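You operate a simulated robot arm through the tools that you are given. There is no shell and no other tool.

You run a simulated robot arm. Do the job below in one go: nothing can be reset, and whatever is moved stays where it is left.

Task
Oil the stiff sliding step, then run it out and back in.
Fine: can on the ring mark, spout over the oil cup; two shots; can back. Set down upright: oil can. Where these are worked on the way, their far stop is far enough and under half their travel is too little: sliding step.

The check looks at the end state, three seconds after you hand in, the way a careful person would. Anything else that was tipped, shoved, dropped, spilled or broken makes it a failure.

Robot
A 7-joint arm with a two-finger parallel gripper, fixed in place. Base frame: the origin is on the floor under the middle of its stand, x ahead of it, y to its left, z up; the work surface is at about z = 0.85. Lengths are in m, angles in degrees, forces in N, time in s.
With the tool pointing down near the work surface it reaches from about 0.3 to 0.7 m from the base axis. Its first joint turns from -66.0 to 66.0 degrees. Payload 1.57 kg.
The TCP is the grasp point between the finger pads, 0.03 m short of the fingertips. In the tool frame z runs along the fingers and y along their closing line. The gripper opens to 0.11 m. The fingers are 0.024 m wide and 0.012 m thick; the gripper's body (0.048 by 0.112 m) begins 0.078 m behind the TCP.
Orientation is that of the tool frame in the base frame, as [roll, pitch, yaw] about the fixed x, y, z axes, in that order (R = Rz(yaw) Ry(pitch) Rx(roll)). With the fingers straight down and closing along the base's y, the tool's x points along the base's -x, its y along +y and its z along -z.

Tools
- The arm moves only by the tool play_rows. Its argument "moves" is a list of rows, each an object of numbers (a shift or turn left out is 0, a gripper value left out holds the last): "x", "y", "z": the shift along the base's x, y, z in m; "ax", "ay", "az": the turn, a rotation vector about the base's x, y, z in degrees; "claw": the closure in counts, from 0 (fully open) to 255 (shut). In form: [{"x": .., "y": .., "z": .., "ax": .., "ay": .., "az": .., "claw": ..}, ...]. A call has 1 to 20 rows; each row is the pose to reach, as a shift and turn from the pose commanded when the call began. Rows are played at 5 a second. More than 0.05 m and 8.6 degrees between two rows, or a gripper value outside its range, and nothing of the call is played. Where a pose cannot be reached the arm comes as near as it can. A force on the tool above 40 N (or 10 N above the force at the start of the call, whichever is more), or a blocked arm, ends the call early, and 0.2 s more pass. Each finger travels about 0.108 m/s and halts on what it meets, pressing with about 41 N; the grip force reading is that of the motor and also rises with nothing between the fingers. The clock runs only during rows and for 0.2 s after the last one: add rows that repeat a pose to give the fingers time. The reply holds the time, the measured pose of the TCP, the force on the tool along the base axes, the opening and the grip force, in the units named above and with some noise, with the torque about the TCP (base axes, N m) and any sound that the robot's microphone picked up.
- Cameras (640 x 400 px; columns grow to the right, rows downward): "scene" is fixed at [0.1861, -0.42, 1.4192]; the picture's right is [0.65, -0.76, 0.00], its down [-0.39, -0.33, -0.86] and it looks along [0.66, 0.56, -0.51] (base axes); focal length 294 px, centre (320, 200). "wrist" rides on the gripper at [0.07, 0.016, -0.141] in the tool frame; the picture's right is [-0.23, 0.97, 0.00], its down [-0.86, -0.20, -0.48] and it looks along [-0.47, -0.11, 0.88] (tool axes); focal length 222 px, centre (320, 200). There is no depth. A picture from a camera that has moved, and an enlarged one, comes with that camera's place and axes in the base frame and with its lens. The place of the scene camera against the robot may be out by one fixed shift of up to 0.025 m in any direction.
- capture(camera): a new picture of that camera. No time passes.
- close_up(camera, box): a new picture of the part [left, top, right, bottom] of that camera's present view, enlarged. No time passes.
- finish_job(): hands the job in; it is judged then, once.

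Nothing tells you positions but the pictures and the camera data. Unless the task says otherwise, let go and move clear before handing in.

The tools are called after "Call:" as a command line: name --argument value ..., lists and objects as JSON in quotes. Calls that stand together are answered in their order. play_rows: Moves the arm, as the interface text tells. Its arguments: {"type":"object","properties":{"moves":{"type":"array","items":{"type":"object","properties":{"x":{"type":"number"},"y":{"type":"number"},"z":{"type":"number"},"ax":{"type":"number"},"ay":{"type":"number"},"az":{"type":"number"},"claw":{"type":"number"}}}}},"required":["moves"]} The other tools are called the same way: capture (camera) takes a picture; close_up (camera, box) takes an enlarged picture of a part of a camera's view; finish_job () hands the job in.

At the start:

```text
time: 0.0
ee_pos: [0.3953, -0.0313, 1.2864]
tool_rot: [-180.0, 0.0, -180.0]
force: [0.2, 0.5, -0.1]
ft_torque: [0.0, -0.01, 0.02]
width: 0.1101
gripper_force: 0.0
```

scene: 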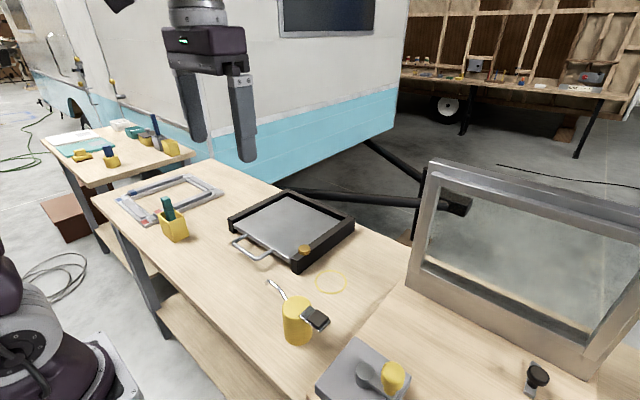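
wrist: 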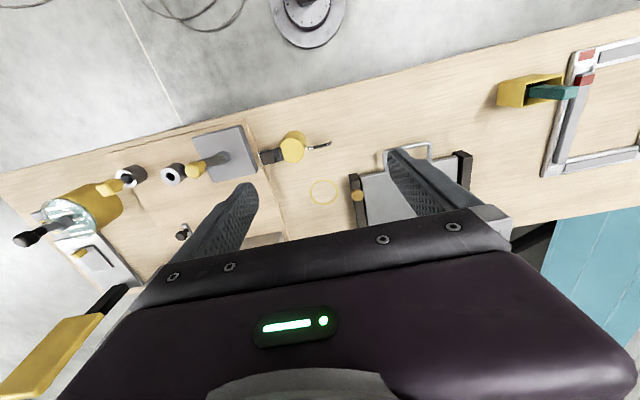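

I see a sliding step (grey plate in a black frame with a wire handle), a small brass oil cup on its right rail, a faint yellow ring mark next to it, and a yellow oil can with a spout and a dark trigger/handle. I'll look closer before moving.

Call:
close_up --camera "scene" --box '[210, 170, 370, 270]'

Call:
close_up --camera "scene" --box '[240, 250, 400, 350]'

Call:
close_up --camera "wrist" --box '[230, 110, 390, 210]'

Call:
close_up --camera "wrist" --box '[340, 120, 500, 220]'

```text
4.00 times, centred on (290, 220) of scene
camera zoom: at [0.1861, -0.42, 1.4192], right [0.65, -0.76, 0.0], down [-0.39, -0.33, -0.86], along [0.66, 0.56, -0.51], focal length 1177 px, centre (440, 120)
```

zoom: 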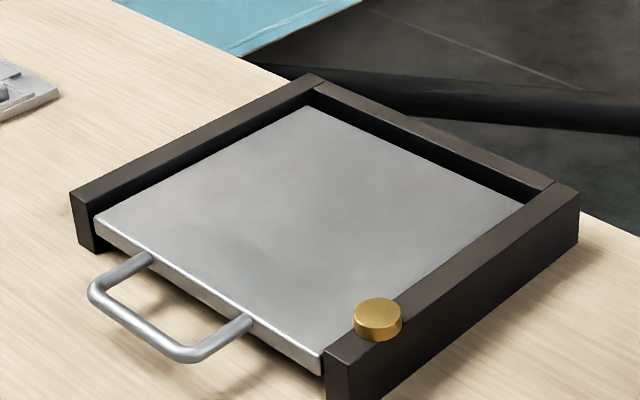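

```text
4.00 times, centred on (320, 300) of scene
camera zoom: at [0.1861, -0.42, 1.4192], right [0.65, -0.76, 0.0], down [-0.39, -0.33, -0.86], along [0.66, 0.56, -0.51], focal length 1177 px, centre (320, -200)
```

zoom: 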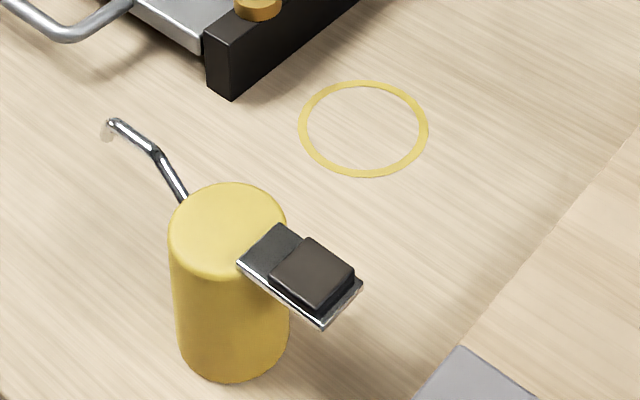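

```text
4.00 times, centred on (310, 160) of wrist
camera zoom: at [0.3247, -0.0149, 1.4269], right [0.23, 0.97, 0.0], down [0.86, -0.2, 0.48], along [0.47, -0.11, -0.88], focal length 888 px, centre (360, 360)
```

zoom: 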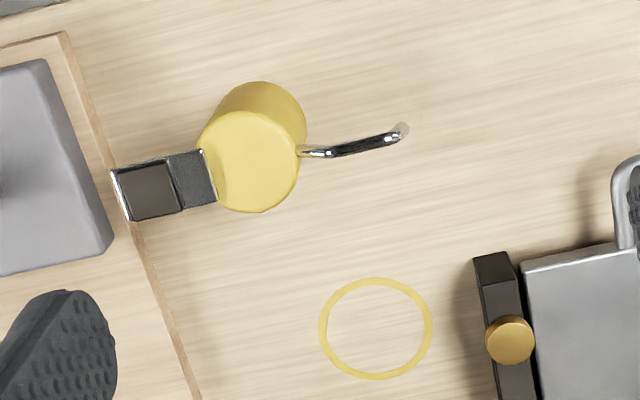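

```text
4.00 times, centred on (420, 170) of wrist
camera zoom: at [0.3247, -0.0149, 1.4269], right [0.23, 0.97, 0.0], down [0.86, -0.2, 0.48], along [0.47, -0.11, -0.88], focal length 888 px, centre (-80, 320)
```

zoom: 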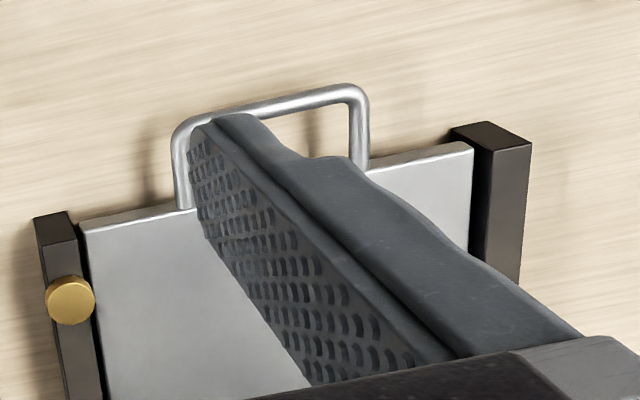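

I take the can to be near (0.45, -0.11), the ring mark near (0.61, -0.07) and the oil cup near (0.61, 0.02). I'll turn the tool 90° so the fingers close along x, and move to a nearer viewpoint.

Call:
play_rows --moves '[{"az": 7.5, "z": -0.01}, {"az": 15, "z": -0.02}, {"az": 22.5, "z": -0.03}, {"az": 30, "z": -0.04}, {"az": 37.5, "z": -0.05}, {"az": 45, "z": -0.06}, {"az": 52.5, "z": -0.07}, {"az": 60, "z": -0.08}, {"az": 67.5, "z": -0.08}, {"az": 75, "z": -0.08}, {"az": 82.5, "z": -0.08}, {"az": 90, "z": -0.08}, {"az": 90, "z": -0.08}]'

```text
time: 2.8
ee_pos: [0.3951, -0.0303, 1.2058]
tool_rot: [-180.0, 0.0, -89.9]
force: [0.0, 0.3, 0.0]
ft_torque: [0.02, -0.01, 0.02]
width: 0.1101
gripper_force: 0.1
```

Call:
capture --camera "wrist"

Call:
capture --camera "scene"

```text
taken
camera wrist: at [0.3784, -0.1005, 1.347], right [-0.97, 0.23, 0.0], down [0.2, 0.86, 0.48], along [0.11, 0.47, -0.88], focal length 222 px, centre (320, 200)
```

wrist: 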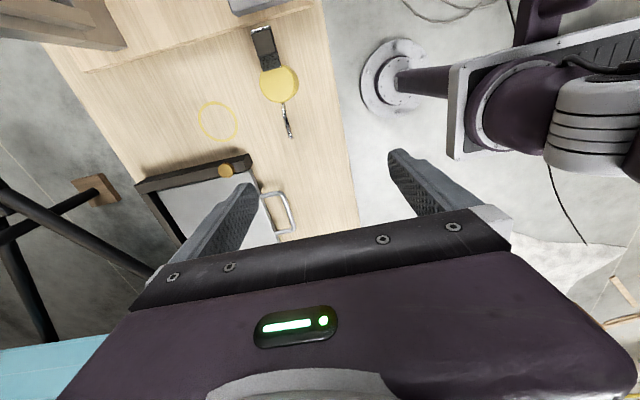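

```text
taken
```

scene: 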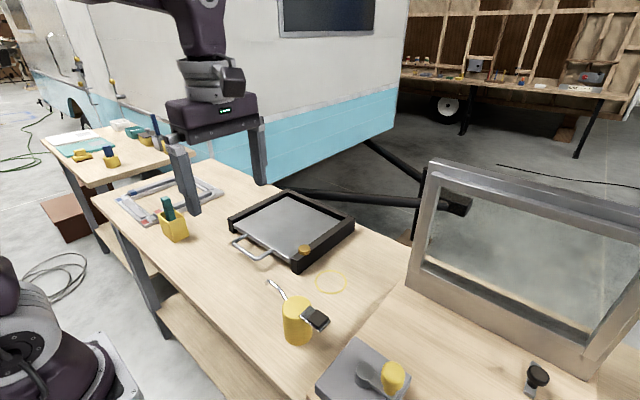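

The turn worked and the can, ring and oil cup are all in the wrist view. I'll zoom in to measure them from this second viewpoint.

Call:
close_up --camera "wrist" --box '[180, 20, 340, 120]'

Call:
close_up --camera "wrist" --box '[160, 80, 320, 180]'

Call:
close_up --camera "wrist" --box '[180, 150, 340, 250]'

Call:
close_up --camera "scene" --box '[250, 265, 346, 325]'

```text
4.00 times, centred on (260, 70) of wrist
camera zoom: at [0.3784, -0.1005, 1.347], right [-0.97, 0.23, 0.0], down [0.2, 0.86, 0.48], along [0.11, 0.47, -0.88], focal length 888 px, centre (560, 720)
```

zoom: 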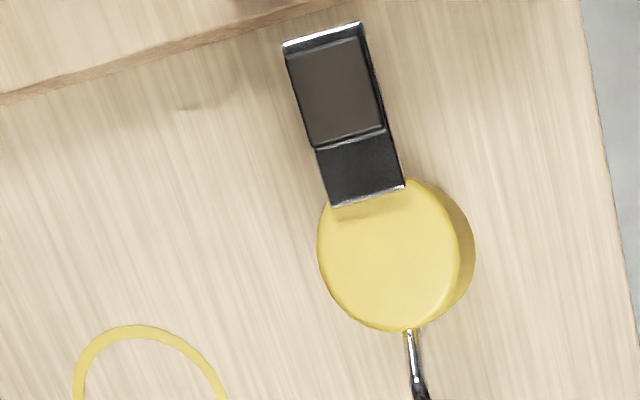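

```text
4.00 times, centred on (240, 130) of wrist
camera zoom: at [0.3784, -0.1005, 1.347], right [-0.97, 0.23, 0.0], down [0.2, 0.86, 0.48], along [0.11, 0.47, -0.88], focal length 888 px, centre (640, 480)
```

zoom: 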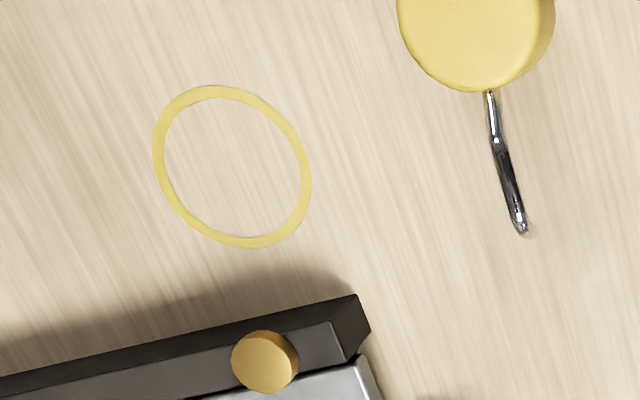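

```text
4.00 times, centred on (260, 200) of wrist
camera zoom: at [0.3784, -0.1005, 1.347], right [-0.97, 0.23, 0.0], down [0.2, 0.86, 0.48], along [0.11, 0.47, -0.88], focal length 888 px, centre (560, 200)
```

zoom: 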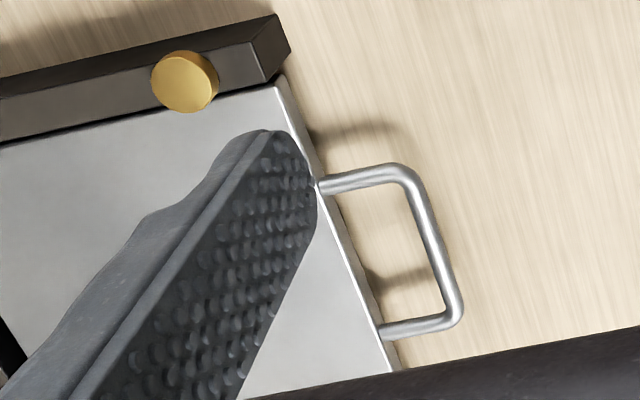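

```text
6.67 times, centred on (298, 295) of scene
camera zoom: at [0.1861, -0.42, 1.4192], right [0.65, -0.76, 0.0], down [-0.39, -0.33, -0.86], along [0.66, 0.56, -0.51], focal length 1962 px, centre (467, -433)
```

zoom: 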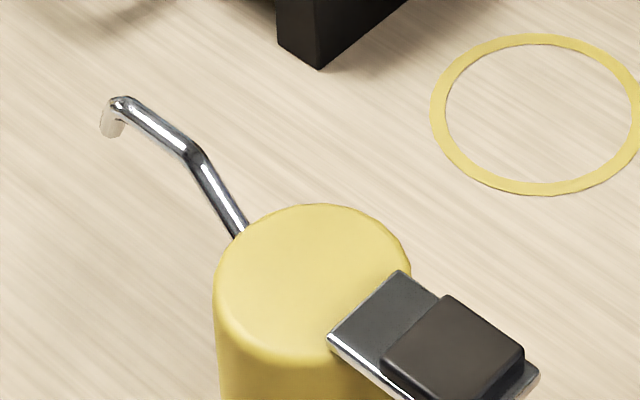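

Two wrist views agree: can axis ≈ (0.450, -0.1095) with its top at z≈0.93, spout tip ≈ (0.451, -0.023) pointing +y, lever pad ≈ (0.45, -0.166) at z≈0.94, ring ≈ (0.6095, -0.070), oil cup ≈ (0.610, 0.020). I'll move above the can for a finer look.

Call:
play_rows --moves '[{"x": 0.01, "y": -0.013, "z": -0.026}, {"x": 0.02, "y": -0.027, "z": -0.052}, {"x": 0.03, "y": -0.041, "z": -0.078}, {"x": 0.04, "y": -0.055, "z": -0.104}, {"x": 0.05, "y": -0.069, "z": -0.13}, {"x": 0.055, "y": -0.079, "z": -0.156}, {"x": 0.055, "y": -0.079, "z": -0.156}, {"x": 0.055, "y": -0.079, "z": -0.156}]'

Call:
capture --camera "wrist"

Call:
capture --camera "scene"

```text
time: 4.6
ee_pos: [0.4508, -0.1077, 1.0491]
tool_rot: [-180.0, 0.0, -90.0]
force: [0.3, -0.4, -0.2]
ft_torque: [-0.01, -0.02, 0.03]
width: 0.1098
gripper_force: 0.1
```

```text
taken
camera wrist: at [0.4341, -0.1783, 1.1898], right [-0.97, 0.23, 0.0], down [0.2, 0.86, 0.48], along [0.11, 0.47, -0.88], focal length 222 px, centre (320, 200)
```

wrist: 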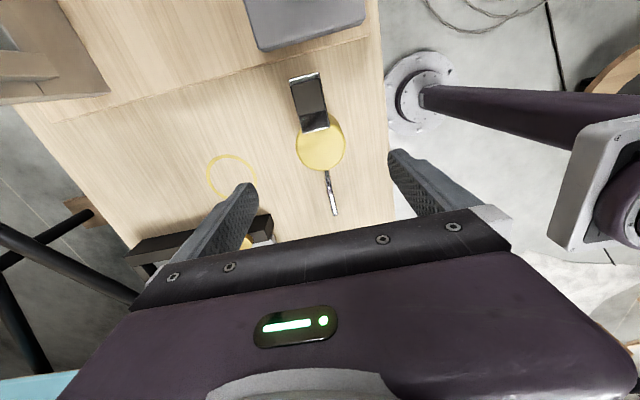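

```text
taken
```

scene: 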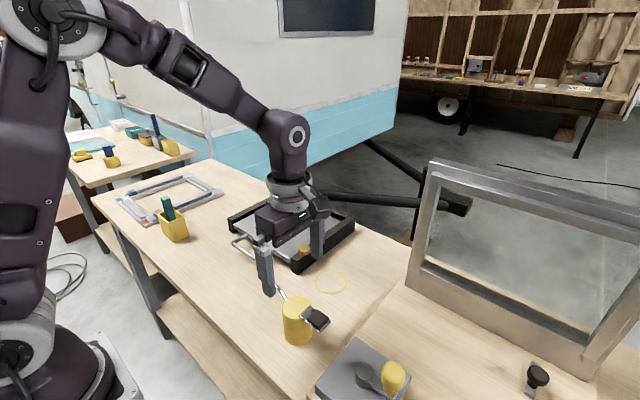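

Call:
close_up --camera "wrist" --box '[240, 60, 400, 160]'

Call:
close_up --camera "wrist" --box '[240, 130, 400, 230]'

Call:
close_up --camera "scene" --box '[240, 240, 368, 320]'

```text
4.00 times, centred on (320, 110) of wrist
camera zoom: at [0.4341, -0.1783, 1.1898], right [-0.97, 0.23, 0.0], down [0.2, 0.86, 0.48], along [0.11, 0.47, -0.88], focal length 888 px, centre (320, 560)
```

zoom: 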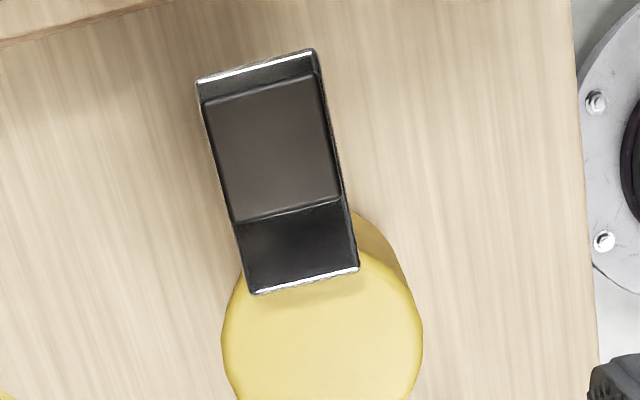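

```text
4.00 times, centred on (320, 180) of wrist
camera zoom: at [0.4341, -0.1783, 1.1898], right [-0.97, 0.23, 0.0], down [0.2, 0.86, 0.48], along [0.11, 0.47, -0.88], focal length 888 px, centre (320, 280)
```

zoom: 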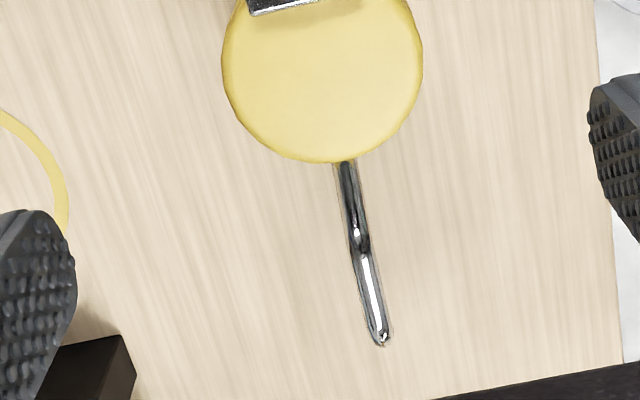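

```text
5.00 times, centred on (304, 280) of scene
camera zoom: at [0.1861, -0.42, 1.4192], right [0.65, -0.76, 0.0], down [-0.39, -0.33, -0.86], along [0.66, 0.56, -0.51], focal length 1472 px, centre (400, -200)
```

zoom: 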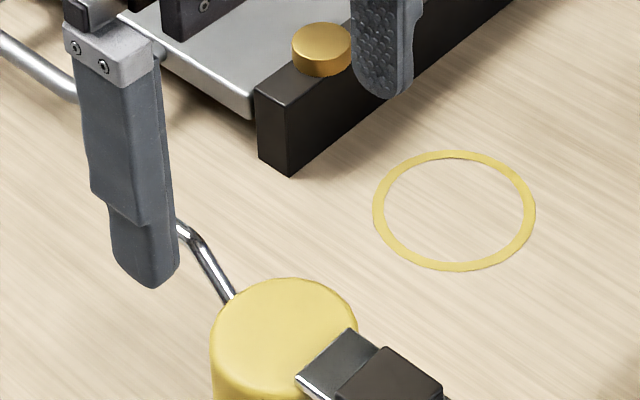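

The closer view puts the can axis at ≈ (0.4495, -0.110) with radius 0.03. I'll go straight down with the fingers open either side of it along x, then check before closing.

Call:
play_rows --moves '[{"x": -0.0006, "y": -0.0017, "z": -0.03, "claw": 0}, {"x": -0.0006, "y": -0.0017, "z": -0.06}, {"x": -0.0006, "y": -0.0017, "z": -0.09}, {"x": -0.0006, "y": -0.0017, "z": -0.115}, {"x": -0.0006, "y": -0.0017, "z": -0.135}, {"x": -0.0006, "y": -0.0017, "z": -0.154}, {"x": -0.0006, "y": -0.0017, "z": -0.154}]'

Call:
capture --camera "wrist"

Call:
close_up --camera "scene" --box '[220, 240, 380, 340]'

```text
time: 6.2
ee_pos: [0.4489, -0.1106, 0.8946]
tool_rot: [-180.0, 0.0, -90.0]
force: [0.3, 1.2, -0.5]
ft_torque: [0.02, 0.0, 0.01]
width: 0.11
gripper_force: 0.0
```

```text
taken
camera wrist: at [0.4324, -0.1813, 1.0354], right [-0.97, 0.23, 0.0], down [0.2, 0.85, 0.48], along [0.11, 0.47, -0.88], focal length 222 px, centre (320, 200)
```

wrist: 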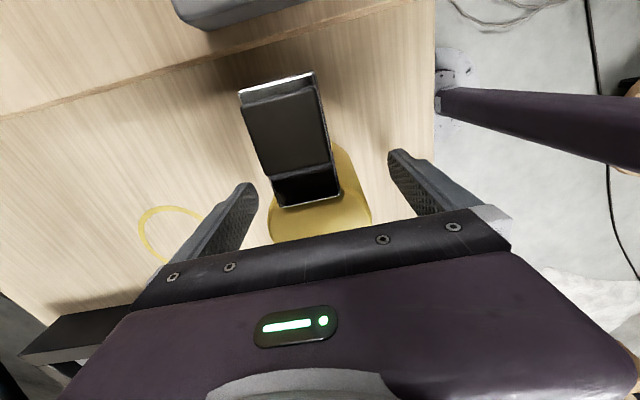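

```text
4.00 times, centred on (300, 290) of scene
camera zoom: at [0.1861, -0.42, 1.4192], right [0.65, -0.76, 0.0], down [-0.39, -0.33, -0.86], along [0.66, 0.56, -0.51], focal length 1177 px, centre (400, -160)
```

zoom: 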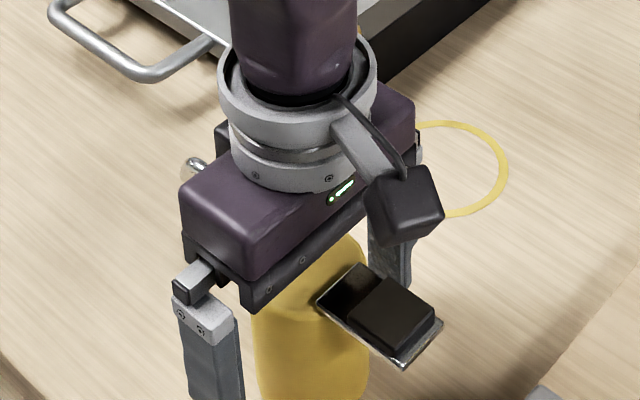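

The fingers straddle the can, clear of the lever and spout. Closing now to grip it.

Call:
play_rows --moves '[{"x": 0.0008, "claw": 0}, {"x": 0.0008, "claw": 60}, {"x": 0.0008, "claw": 110}, {"x": 0.0008, "claw": 160}, {"x": 0.0008, "claw": 200}, {"x": 0.0008, "claw": 200}]'

Call:
capture --camera "wrist"

```text
time: 7.6
ee_pos: [0.4501, -0.1119, 0.8949]
tool_rot: [-180.0, 0.0, -90.0]
force: [0.7, 0.8, 0.1]
ft_torque: [0.03, 0.03, 0.02]
width: 0.0592
gripper_force: 41.3
```

```text
taken
camera wrist: at [0.4333, -0.181, 1.036], right [-0.97, 0.23, 0.0], down [0.2, 0.86, 0.48], along [0.11, 0.47, -0.88], focal length 222 px, centre (320, 200)
```

wrist: 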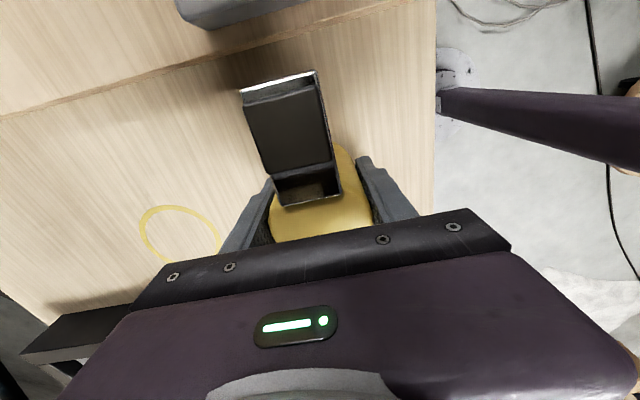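

Gripped at 0.059 m width. I'll lift the can 6 cm and check that it hangs upright.

Call:
play_rows --moves '[{"z": 0.01}, {"z": 0.025}, {"z": 0.045}, {"z": 0.06}, {"z": 0.06}]'

Call:
close_up --camera "scene" --box '[200, 220, 392, 340]'

```text
time: 8.8
ee_pos: [0.4504, -0.1116, 0.9561]
tool_rot: [-180.0, 0.0, -90.1]
force: [-0.2, -0.7, -0.5]
ft_torque: [0.03, -0.02, -0.01]
width: 0.0592
gripper_force: 41.1
```

```text
3.33 times, centred on (296, 280) of scene
camera zoom: at [0.1861, -0.42, 1.4192], right [0.65, -0.76, 0.0], down [-0.39, -0.33, -0.86], along [0.66, 0.56, -0.51], focal length 981 px, centre (400, -67)
```

zoom: 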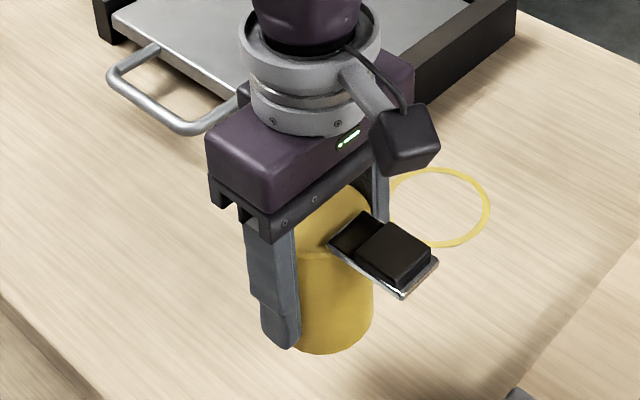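

The can is lifted and upright. I'll carry it over the ring mark at this height and check before lowering.

Call:
play_rows --moves '[{"x": 0.015, "y": 0.004}, {"x": 0.04, "y": 0.01}, {"x": 0.07, "y": 0.0175}, {"x": 0.1, "y": 0.025}, {"x": 0.125, "y": 0.031}, {"x": 0.145, "y": 0.036}, {"x": 0.16, "y": 0.04}, {"x": 0.16, "y": 0.04}, {"x": 0.16, "y": 0.04}]'

Call:
capture --camera "wrist"

Call:
close_up --camera "scene" --box '[240, 200, 400, 300]'

```text
time: 10.8
ee_pos: [0.6103, -0.0729, 0.9545]
tool_rot: [-180.0, 0.0, -90.0]
force: [-0.5, -1.2, -0.6]
ft_torque: [0.01, -0.01, 0.03]
width: 0.0591
gripper_force: 41.3
```

```text
taken
camera wrist: at [0.5929, -0.1422, 1.0954], right [-0.97, 0.23, 0.0], down [0.2, 0.86, 0.48], along [0.11, 0.47, -0.88], focal length 222 px, centre (320, 200)
```

wrist: 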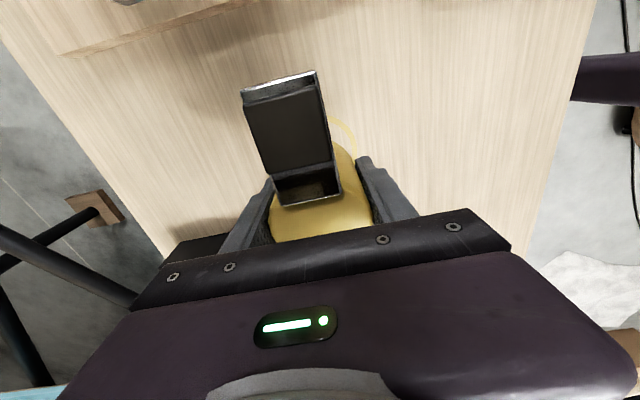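

```text
4.00 times, centred on (320, 250) of scene
camera zoom: at [0.1861, -0.42, 1.4192], right [0.65, -0.76, 0.0], down [-0.39, -0.33, -0.86], along [0.66, 0.56, -0.51], focal length 1177 px, centre (320, 0)
```

zoom: 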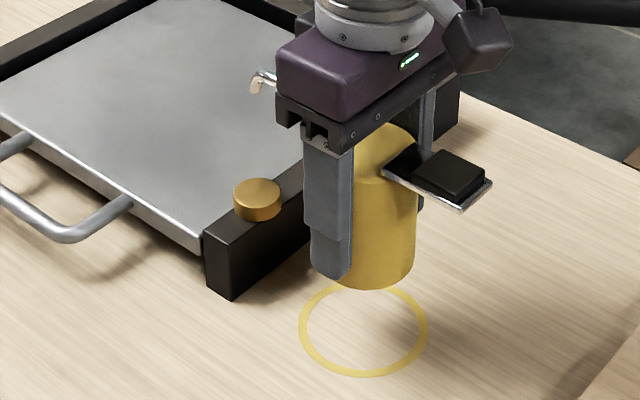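

The can is right above the ring. Lowering by the same 6 cm, slowly at the end.

Call:
play_rows --moves '[{"y": 0.001, "z": -0.015}, {"y": 0.001, "z": -0.03}, {"y": 0.001, "z": -0.042}, {"y": 0.001, "z": -0.051}, {"y": 0.001, "z": -0.056}, {"y": 0.001, "z": -0.0585}, {"y": 0.001, "z": -0.06}, {"y": 0.001, "z": -0.06}]'

Call:
capture --camera "wrist"

Call:
close_up --camera "scene" --box '[240, 200, 400, 300]'

```text
time: 12.6
ee_pos: [0.6094, -0.0707, 0.8962]
tool_rot: [180.0, 0.0, -90.1]
force: [0.1, 0.3, -1.0]
ft_torque: [-0.01, -0.03, 0.03]
width: 0.0592
gripper_force: 40.9
```

```text
taken
camera wrist: at [0.5933, -0.1408, 1.0369], right [-0.97, 0.23, 0.0], down [0.2, 0.86, 0.48], along [0.11, 0.47, -0.88], focal length 222 px, centre (320, 200)
```

wrist: 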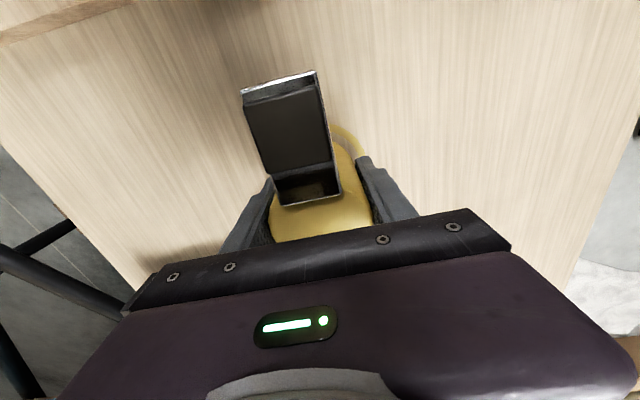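

```text
4.00 times, centred on (320, 250) of scene
camera zoom: at [0.1861, -0.42, 1.4192], right [0.65, -0.76, 0.0], down [-0.39, -0.33, -0.86], along [0.66, 0.56, -0.51], focal length 1177 px, centre (320, 0)
```

zoom: 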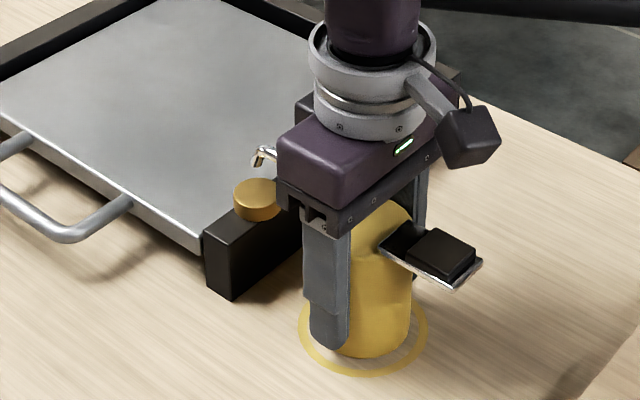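

The can is down inside the ring as far as I can see. I'll zoom in to verify its centring and that the spout tip sits over the cup.

Call:
close_up --camera "scene" --box '[300, 250, 364, 290]'

Call:
close_up --camera "scene" --box '[280, 220, 344, 260]'

```text
10.00 times, centred on (332, 270) of scene
camera zoom: at [0.1861, -0.42, 1.4192], right [0.65, -0.76, 0.0], down [-0.39, -0.33, -0.86], along [0.66, 0.56, -0.51], focal length 2943 px, centre (200, -500)
```

zoom: 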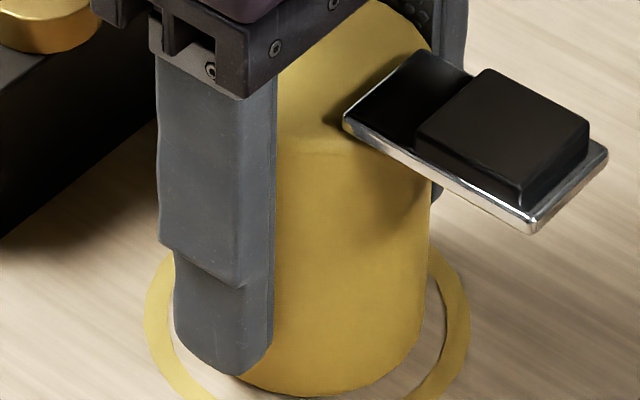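

```text
10.00 times, centred on (312, 240) of scene
camera zoom: at [0.1861, -0.42, 1.4192], right [0.65, -0.76, 0.0], down [-0.39, -0.33, -0.86], along [0.66, 0.56, -0.51], focal length 2943 px, centre (400, -200)
```

zoom: 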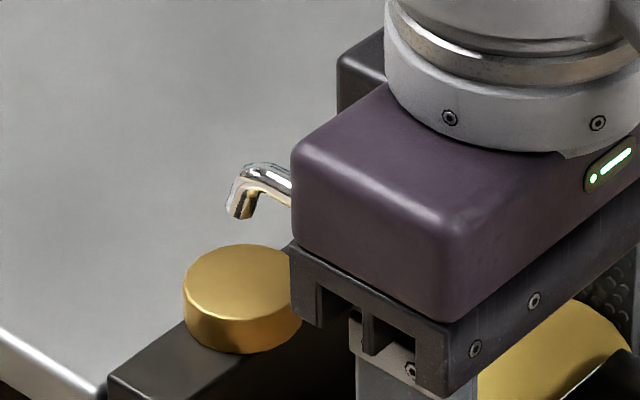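

The can is centred in the ring to within a few mm and the nozzle is above the cup. I'll settle it 1 mm, open, and rise straight up.

Call:
play_rows --moves '[{"z": -0.001}, {"z": -0.001, "claw": 130}, {"z": -0.001, "claw": 90}, {"z": -0.001, "claw": 40}, {"z": -0.001, "claw": 0}, {"z": -0.001, "claw": 0}, {"z": 0.02, "claw": 0}, {"z": 0.05}, {"z": 0.09}, {"z": 0.13}, {"z": 0.16}, {"z": 0.16}]'

Call:
capture --camera "wrist"

Call:
close_up --camera "scene" --box '[256, 200, 384, 280]'

```text
time: 15.2
ee_pos: [0.6109, -0.0699, 1.0568]
tool_rot: [180.0, 0.0, -90.0]
force: [-0.2, 0.4, -0.1]
ft_torque: [-0.01, -0.02, 0.0]
width: 0.1101
gripper_force: 0.0
```

```text
taken
camera wrist: at [0.5943, -0.1397, 1.1975], right [-0.97, 0.23, 0.0], down [0.2, 0.85, 0.48], along [0.11, 0.47, -0.88], focal length 222 px, centre (320, 200)
```

wrist: 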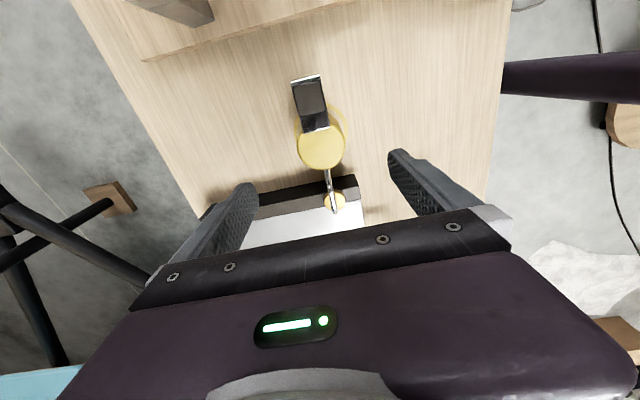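

```text
5.00 times, centred on (320, 240) of scene
camera zoom: at [0.1861, -0.42, 1.4192], right [0.65, -0.76, 0.0], down [-0.39, -0.33, -0.86], along [0.66, 0.56, -0.51], focal length 1472 px, centre (320, 0)
```

zoom: 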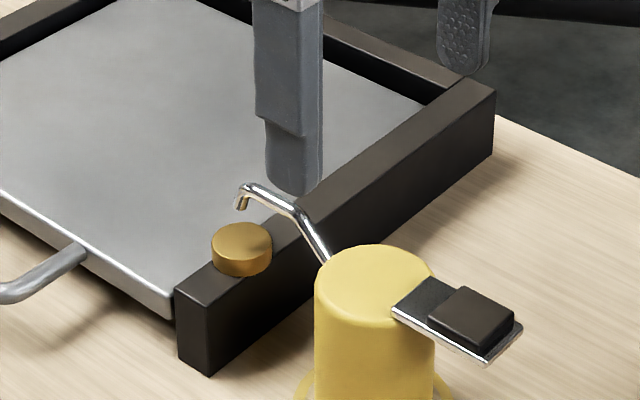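

Call:
close_up --camera "wrist" --box '[240, 120, 400, 220]'

Call:
close_up --camera "wrist" --box '[250, 60, 378, 140]'

Call:
close_up --camera "scene" --box '[280, 225, 376, 305]'

```text
4.00 times, centred on (320, 170) of wrist
camera zoom: at [0.5943, -0.1397, 1.1975], right [-0.97, 0.23, 0.0], down [0.2, 0.85, 0.48], along [0.11, 0.47, -0.88], focal length 888 px, centre (320, 320)
```

zoom: 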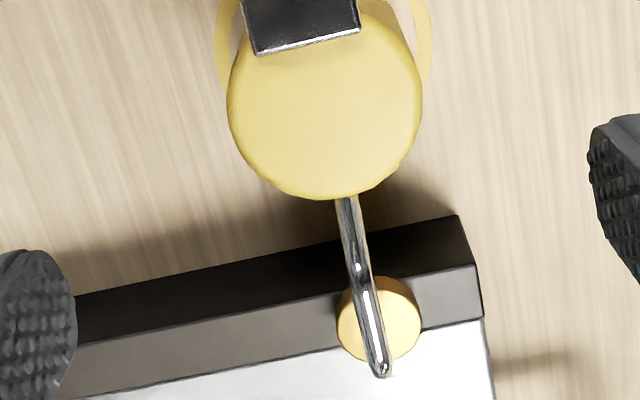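

```text
5.00 times, centred on (314, 100) of wrist
camera zoom: at [0.5943, -0.1397, 1.1975], right [-0.97, 0.23, 0.0], down [0.2, 0.85, 0.48], along [0.11, 0.47, -0.88], focal length 1111 px, centre (350, 700)
```

zoom: 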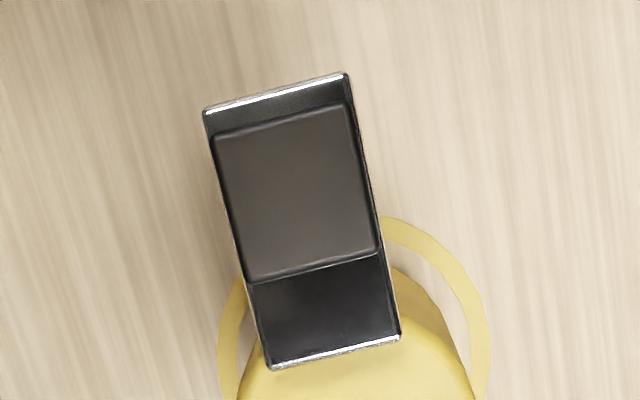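

```text
5.00 times, centred on (328, 265) of scene
camera zoom: at [0.1861, -0.42, 1.4192], right [0.65, -0.76, 0.0], down [-0.39, -0.33, -0.86], along [0.66, 0.56, -0.51], focal length 1472 px, centre (280, -125)
```

zoom: 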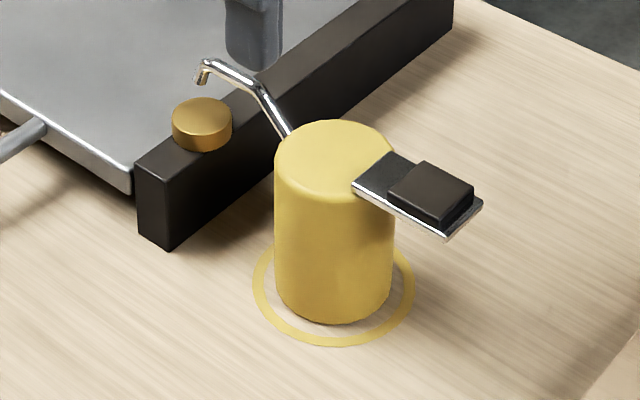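

The can stands in the ring with its nozzle about 2 mm from the cup's centre line, and the lever pad centre is ≈ (0.609, -0.124), top near z≈0.943. I'll close the fingers and hover about 1.5 cm above the pad.

Call:
play_rows --moves '[{"y": -0.015, "claw": 120}, {"x": -0.001, "y": -0.035, "claw": 255}, {"x": -0.0013, "y": -0.0543, "claw": 255}, {"x": -0.0013, "y": -0.0543, "z": -0.02}, {"x": -0.0013, "y": -0.0543, "z": -0.04}, {"x": -0.0013, "y": -0.0543, "z": -0.055}, {"x": -0.0013, "y": -0.0543, "z": -0.066}, {"x": -0.0013, "y": -0.0543, "z": -0.066}]'

Call:
capture --camera "wrist"

Call:
close_up --camera "scene" --box '[280, 225, 376, 305]'

```text
time: 17.0
ee_pos: [0.6068, -0.1265, 0.9901]
tool_rot: [179.9, 0.0, -90.0]
force: [0.5, 0.6, -0.4]
ft_torque: [0.0, -0.01, -0.01]
width: 0.0001
gripper_force: 21.5
```

```text
taken
camera wrist: at [0.5904, -0.1961, 1.1309], right [-0.97, 0.23, 0.0], down [0.2, 0.86, 0.48], along [0.11, 0.47, -0.88], focal length 222 px, centre (320, 200)
```

wrist: 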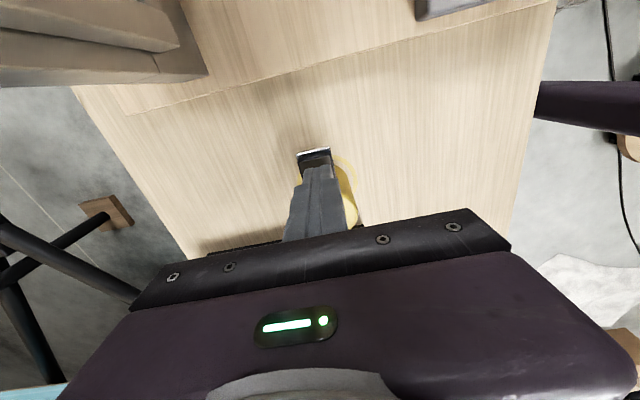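

```text
5.00 times, centred on (328, 265) of scene
camera zoom: at [0.1861, -0.42, 1.4192], right [0.65, -0.76, 0.0], down [-0.39, -0.33, -0.86], along [0.66, 0.56, -0.51], focal length 1472 px, centre (280, -125)
```

zoom: 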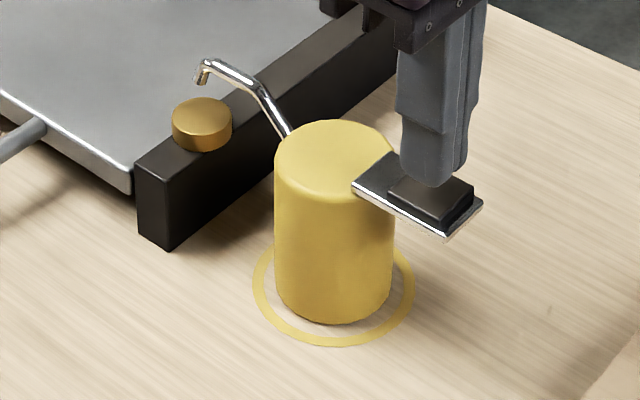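

The fingertips hover above the pad. I'll correct by 3 mm and come down in small steps, watching the force.

Call:
play_rows --moves '[{"x": 0.003, "y": 0.002}, {"x": 0.003, "y": 0.002, "z": -0.006}, {"x": 0.003, "y": 0.002, "z": -0.011}, {"x": 0.003, "y": 0.002, "z": -0.011}]'

Call:
close_up --camera "scene" --box '[312, 235, 376, 275]'

```text
time: 18.0
ee_pos: [0.6103, -0.1233, 0.98]
tool_rot: [-179.9, 0.1, -90.0]
force: [-0.2, 0.8, 0.5]
ft_torque: [-0.01, -0.01, 0.02]
width: 0.0
gripper_force: 20.8
```

```text
10.00 times, centred on (344, 255) of scene
camera zoom: at [0.1861, -0.42, 1.4192], right [0.65, -0.76, 0.0], down [-0.39, -0.33, -0.86], along [0.66, 0.56, -0.51], focal length 2943 px, centre (80, -350)
```

zoom: 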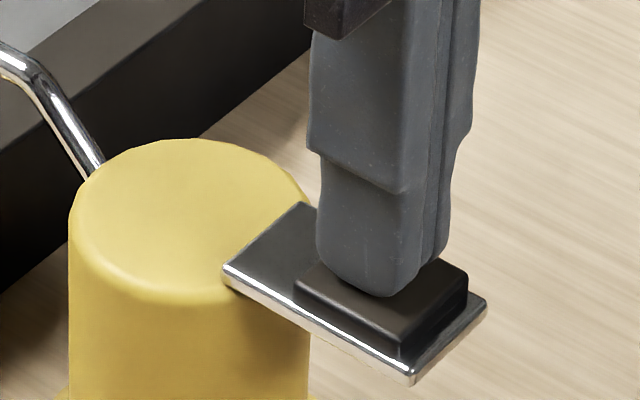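

The fingertips are just above the pad centre. Stepping down a few millimetres at a time.

Call:
play_rows --moves '[{"z": -0.001}, {"z": -0.002}, {"z": -0.003}, {"z": -0.004}, {"z": -0.004}]'

Call:
close_up --camera "scene" --box '[312, 235, 376, 275]'

```text
time: 19.2
ee_pos: [0.6102, -0.123, 0.9745]
tool_rot: [-180.0, 0.0, -89.9]
force: [0.6, -0.8, 4.5]
ft_torque: [-0.02, 0.03, 0.01]
width: 0.0
gripper_force: 21.4
heard: click
```

```text
10.00 times, centred on (344, 255) of scene
camera zoom: at [0.186, -0.42, 1.4192], right [0.65, -0.76, 0.0], down [-0.39, -0.33, -0.86], along [0.66, 0.56, -0.51], focal length 2943 px, centre (80, -350)
```

zoom: 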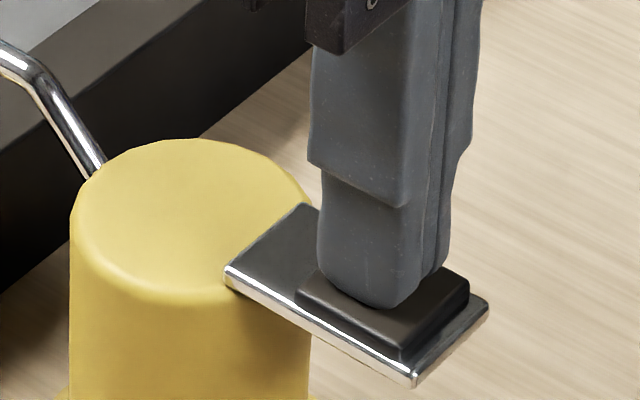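

I heard a click at about 4.5 N and the can stayed steady, which I take as one shot. I'll release fully by rising 10 mm and look before the second press.

Call:
play_rows --moves '[{"z": 0.002}, {"z": 0.005}, {"z": 0.01}, {"z": 0.01}, {"z": 0.01}]'

Call:
close_up --camera "scene" --box '[280, 225, 376, 305]'

Call:
close_up --camera "scene" --box '[280, 225, 328, 255]'

```text
time: 20.4
ee_pos: [0.6105, -0.123, 0.9845]
tool_rot: [-179.9, 0.1, -90.0]
force: [0.6, 0.0, -0.2]
ft_torque: [0.0, -0.05, 0.01]
width: 0.0001
gripper_force: 21.2
```

```text
5.00 times, centred on (328, 265) of scene
camera zoom: at [0.1861, -0.42, 1.4192], right [0.65, -0.76, 0.0], down [-0.39, -0.33, -0.86], along [0.66, 0.56, -0.51], focal length 1472 px, centre (280, -125)
```

zoom: 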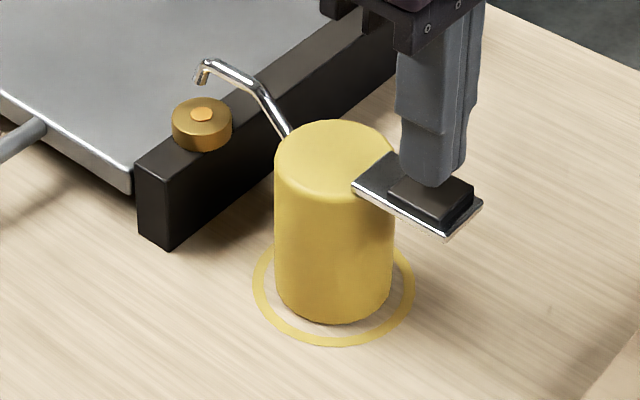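

```text
13.33 times, centred on (304, 240) of scene
camera zoom: at [0.1861, -0.42, 1.4192], right [0.65, -0.76, 0.0], down [-0.39, -0.33, -0.86], along [0.66, 0.56, -0.51], focal length 3924 px, centre (533, -333)
```

zoom: 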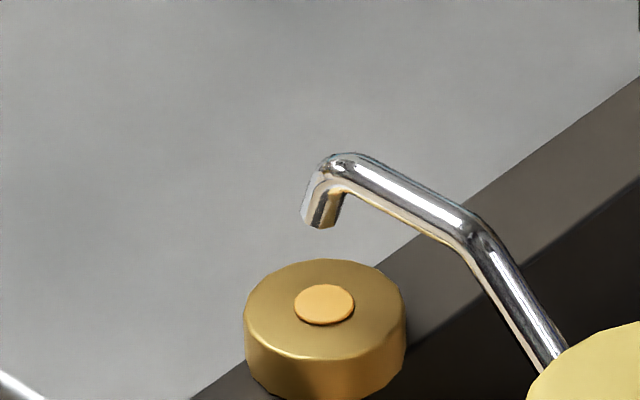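

A spot of oil has appeared in the cup, confirming one shot landed. Pressing once more to the same depth, then releasing.

Call:
play_rows --moves '[{"z": -0.005}, {"z": -0.007}, {"z": -0.008}, {"z": -0.009}, {"z": -0.01}, {"z": -0.01}]'

Call:
close_up --camera "scene" --box '[280, 225, 328, 255]'

```text
time: 21.8
ee_pos: [0.6123, -0.1248, 0.9756]
tool_rot: [-180.0, -0.1, -90.0]
force: [0.6, -1.1, 3.5]
ft_torque: [0.02, 0.0, 0.0]
width: 0.0
gripper_force: 20.7
```

```text
13.33 times, centred on (304, 240) of scene
camera zoom: at [0.1861, -0.42, 1.4192], right [0.65, -0.76, 0.0], down [-0.39, -0.33, -0.86], along [0.66, 0.56, -0.51], focal length 3924 px, centre (533, -333)
```

zoom: 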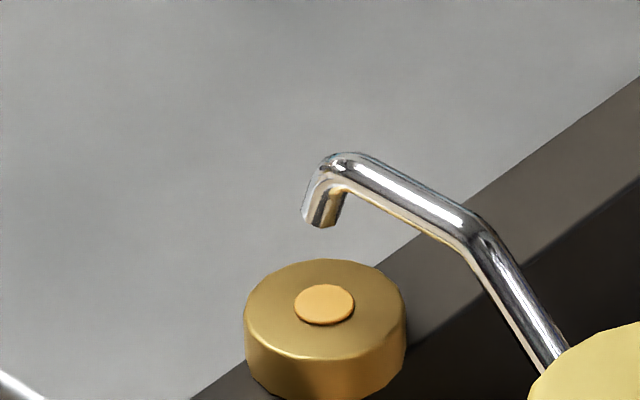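

No click this time: the press stopped slightly short, at 3.5 N. I'll go down half-millimetre steps further until it clicks.

Call:
play_rows --moves '[{"z": -0.0005}, {"z": -0.001}, {"z": -0.001}]'

Call:
close_up --camera "scene" --box '[280, 225, 328, 255]'

```text
time: 22.6
ee_pos: [0.6116, -0.1245, 0.9746]
tool_rot: [-180.0, 0.0, -90.0]
force: [1.7, -1.9, 7.3]
ft_torque: [-0.04, -0.04, -0.03]
width: 0.0
gripper_force: 21.0
heard: click
```

```text
13.33 times, centred on (304, 240) of scene
camera zoom: at [0.186, -0.42, 1.4192], right [0.65, -0.76, 0.0], down [-0.39, -0.33, -0.86], along [0.66, 0.56, -0.51], focal length 3924 px, centre (533, -333)
```

zoom: 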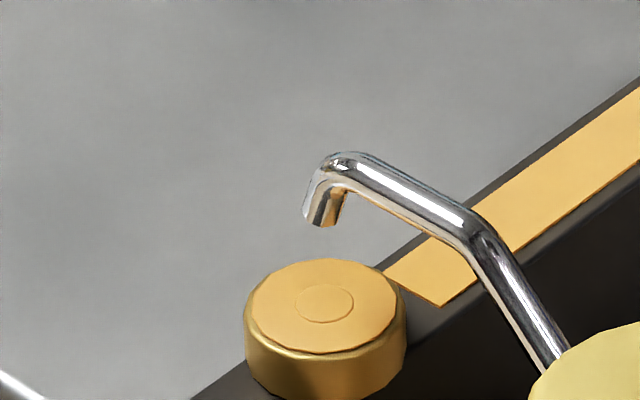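

The second shot clicked: the cup is filled and an oil film runs along the rail. I'll rise straight up, move back over the can and open the gripper.

Call:
play_rows --moves '[{"z": 0.005}, {"z": 0.02}, {"z": 0.05}, {"z": 0.082}, {"x": -0.001, "y": 0.025, "z": 0.082, "claw": 100}, {"x": -0.0017, "y": 0.0523, "z": 0.082, "claw": 0}, {"x": -0.0017, "y": 0.0523, "z": 0.082, "claw": 0}, {"x": -0.0017, "y": 0.0523, "z": 0.082, "claw": 0}]'

Call:
close_up --camera "wrist" --box '[240, 100, 400, 200]'

Call:
close_up --camera "scene" --box '[280, 225, 376, 305]'

```text
time: 24.4
ee_pos: [0.6082, -0.0725, 1.0571]
tool_rot: [179.9, 0.0, -89.9]
force: [-0.4, 0.6, -0.9]
ft_torque: [0.0, 0.0, 0.0]
width: 0.11
gripper_force: 0.0
```

```text
4.00 times, centred on (320, 150) of wrist
camera zoom: at [0.5917, -0.1408, 1.1977], right [-0.97, 0.23, 0.0], down [0.2, 0.86, 0.48], along [0.11, 0.47, -0.88], focal length 888 px, centre (320, 400)
```

zoom: 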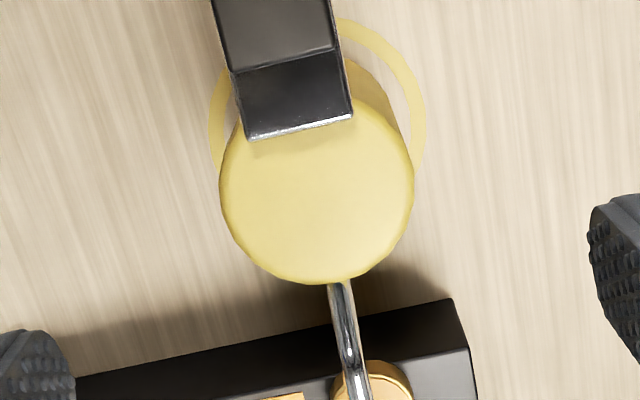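

```text
5.00 times, centred on (328, 265) of scene
camera zoom: at [0.1861, -0.4199, 1.4192], right [0.65, -0.76, 0.0], down [-0.39, -0.33, -0.86], along [0.66, 0.56, -0.51], focal length 1472 px, centre (280, -125)
```

zoom: 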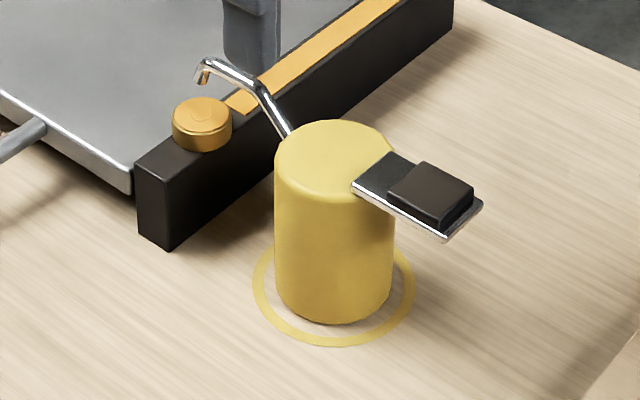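

The can is still upright and centred in the ring. Going down over it again to grip at the same height.

Call:
play_rows --moves '[{"x": 0.0015, "y": 0.0005, "z": -0.04}, {"x": 0.0015, "y": 0.0005, "z": -0.08}, {"x": 0.0015, "y": 0.0005, "z": -0.115}, {"x": 0.0015, "y": 0.0005, "z": -0.14}, {"x": 0.0015, "y": 0.0005, "z": -0.16}, {"x": 0.0015, "y": 0.0005, "z": -0.16}]'

Call:
capture --camera "wrist"

```text
time: 25.8
ee_pos: [0.6115, -0.0706, 0.8946]
tool_rot: [-180.0, 0.1, -90.0]
force: [0.0, 0.8, -0.2]
ft_torque: [0.02, 0.01, -0.01]
width: 0.1101
gripper_force: 0.1
```

```text
taken
camera wrist: at [0.5949, -0.1407, 1.0363], right [-0.97, 0.23, 0.0], down [0.2, 0.86, 0.48], along [0.11, 0.47, -0.88], focal length 222 px, centre (320, 200)
```

wrist: 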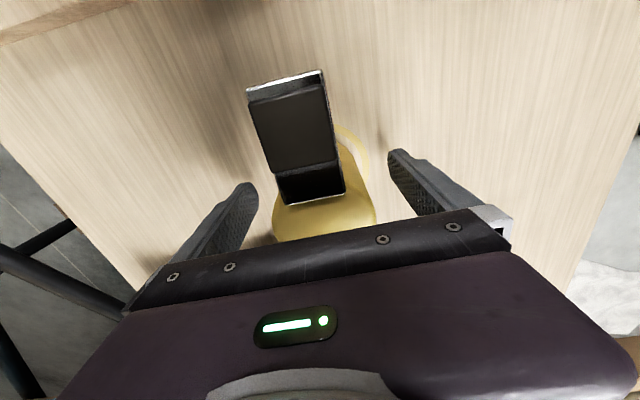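

The fingers straddle the can. Nudging 1.5 mm to centre, closing, and lifting 6 cm.

Call:
play_rows --moves '[{"x": -0.0015, "claw": 0}, {"x": -0.0015, "claw": 60}, {"x": -0.0015, "claw": 110}, {"x": -0.0015, "claw": 160}, {"x": -0.0015, "claw": 200}, {"x": -0.0015, "claw": 200}, {"x": -0.0015, "z": 0.01, "claw": 200}, {"x": -0.0015, "z": 0.025}, {"x": -0.0015, "z": 0.045}, {"x": -0.0015, "z": 0.06}, {"x": -0.0015, "z": 0.06}]'

Call:
close_up --camera "scene" --box '[240, 200, 400, 300]'

Call:
capture --camera "wrist"

```text
time: 28.2
ee_pos: [0.6102, -0.0701, 0.9573]
tool_rot: [-180.0, 0.0, -90.1]
force: [0.1, 0.0, -0.5]
ft_torque: [0.01, 0.0, -0.01]
width: 0.0589
gripper_force: 41.2
```

```text
4.00 times, centred on (320, 250) of scene
camera zoom: at [0.1861, -0.42, 1.4192], right [0.65, -0.76, 0.0], down [-0.39, -0.33, -0.86], along [0.66, 0.56, -0.51], focal length 1177 px, centre (320, 0)
```

zoom: 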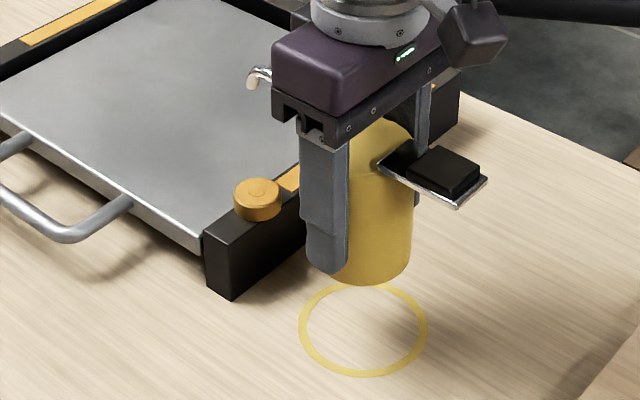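

```text
taken
camera wrist: at [0.5926, -0.1393, 1.0979], right [-0.97, 0.23, 0.0], down [0.2, 0.85, 0.48], along [0.11, 0.47, -0.88], focal length 222 px, centre (320, 200)
```

wrist: 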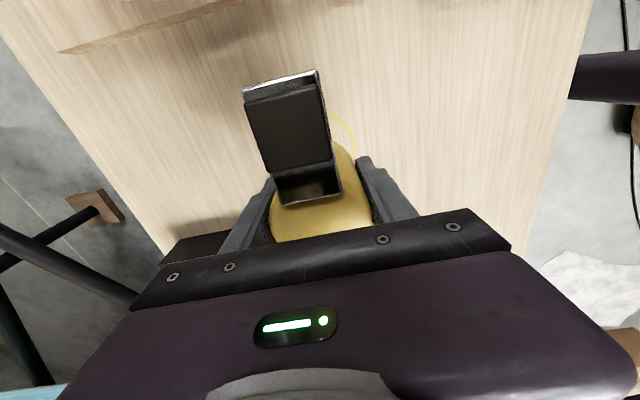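

The can is lifted upright again. Carrying it back over its original spot near (0.4495, -0.110).

Call:
play_rows --moves '[{"x": -0.015, "y": -0.004}, {"x": -0.04, "y": -0.0104}, {"x": -0.07, "y": -0.018}, {"x": -0.1, "y": -0.026}, {"x": -0.125, "y": -0.0324}, {"x": -0.145, "y": -0.0376}, {"x": -0.16, "y": -0.0415}, {"x": -0.16, "y": -0.0415}, {"x": -0.16, "y": -0.0415}]'

Call:
capture --camera "wrist"

Call:
close_up --camera "scene" --box '[200, 220, 392, 340]'

```text
time: 30.2
ee_pos: [0.4504, -0.11, 0.9548]
tool_rot: [-180.0, 0.1, -90.0]
force: [0.2, -0.6, -1.4]
ft_torque: [-0.03, 0.0, -0.02]
width: 0.0592
gripper_force: 41.3
```

```text
taken
camera wrist: at [0.4328, -0.1809, 1.0959], right [-0.97, 0.23, 0.0], down [0.2, 0.86, 0.48], along [0.11, 0.47, -0.88], focal length 222 px, centre (320, 200)
```

wrist: 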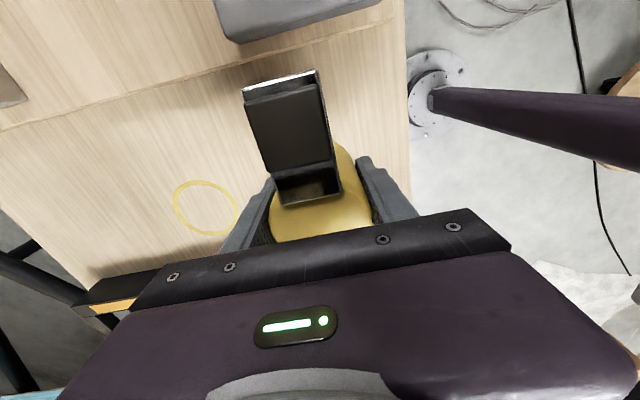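

```text
3.33 times, centred on (296, 280) of scene
camera zoom: at [0.1861, -0.42, 1.4192], right [0.65, -0.76, 0.0], down [-0.39, -0.33, -0.86], along [0.66, 0.56, -0.51], focal length 981 px, centre (400, -67)
```

zoom: 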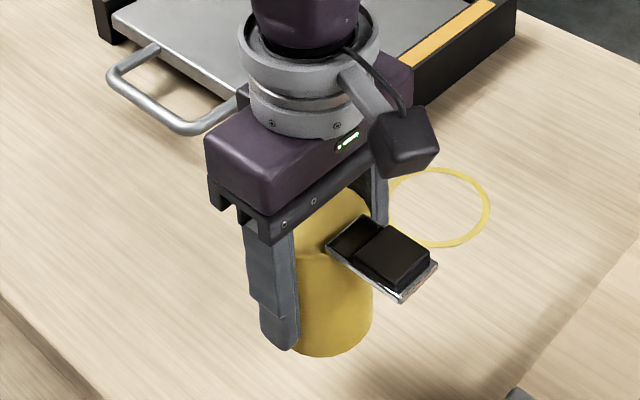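

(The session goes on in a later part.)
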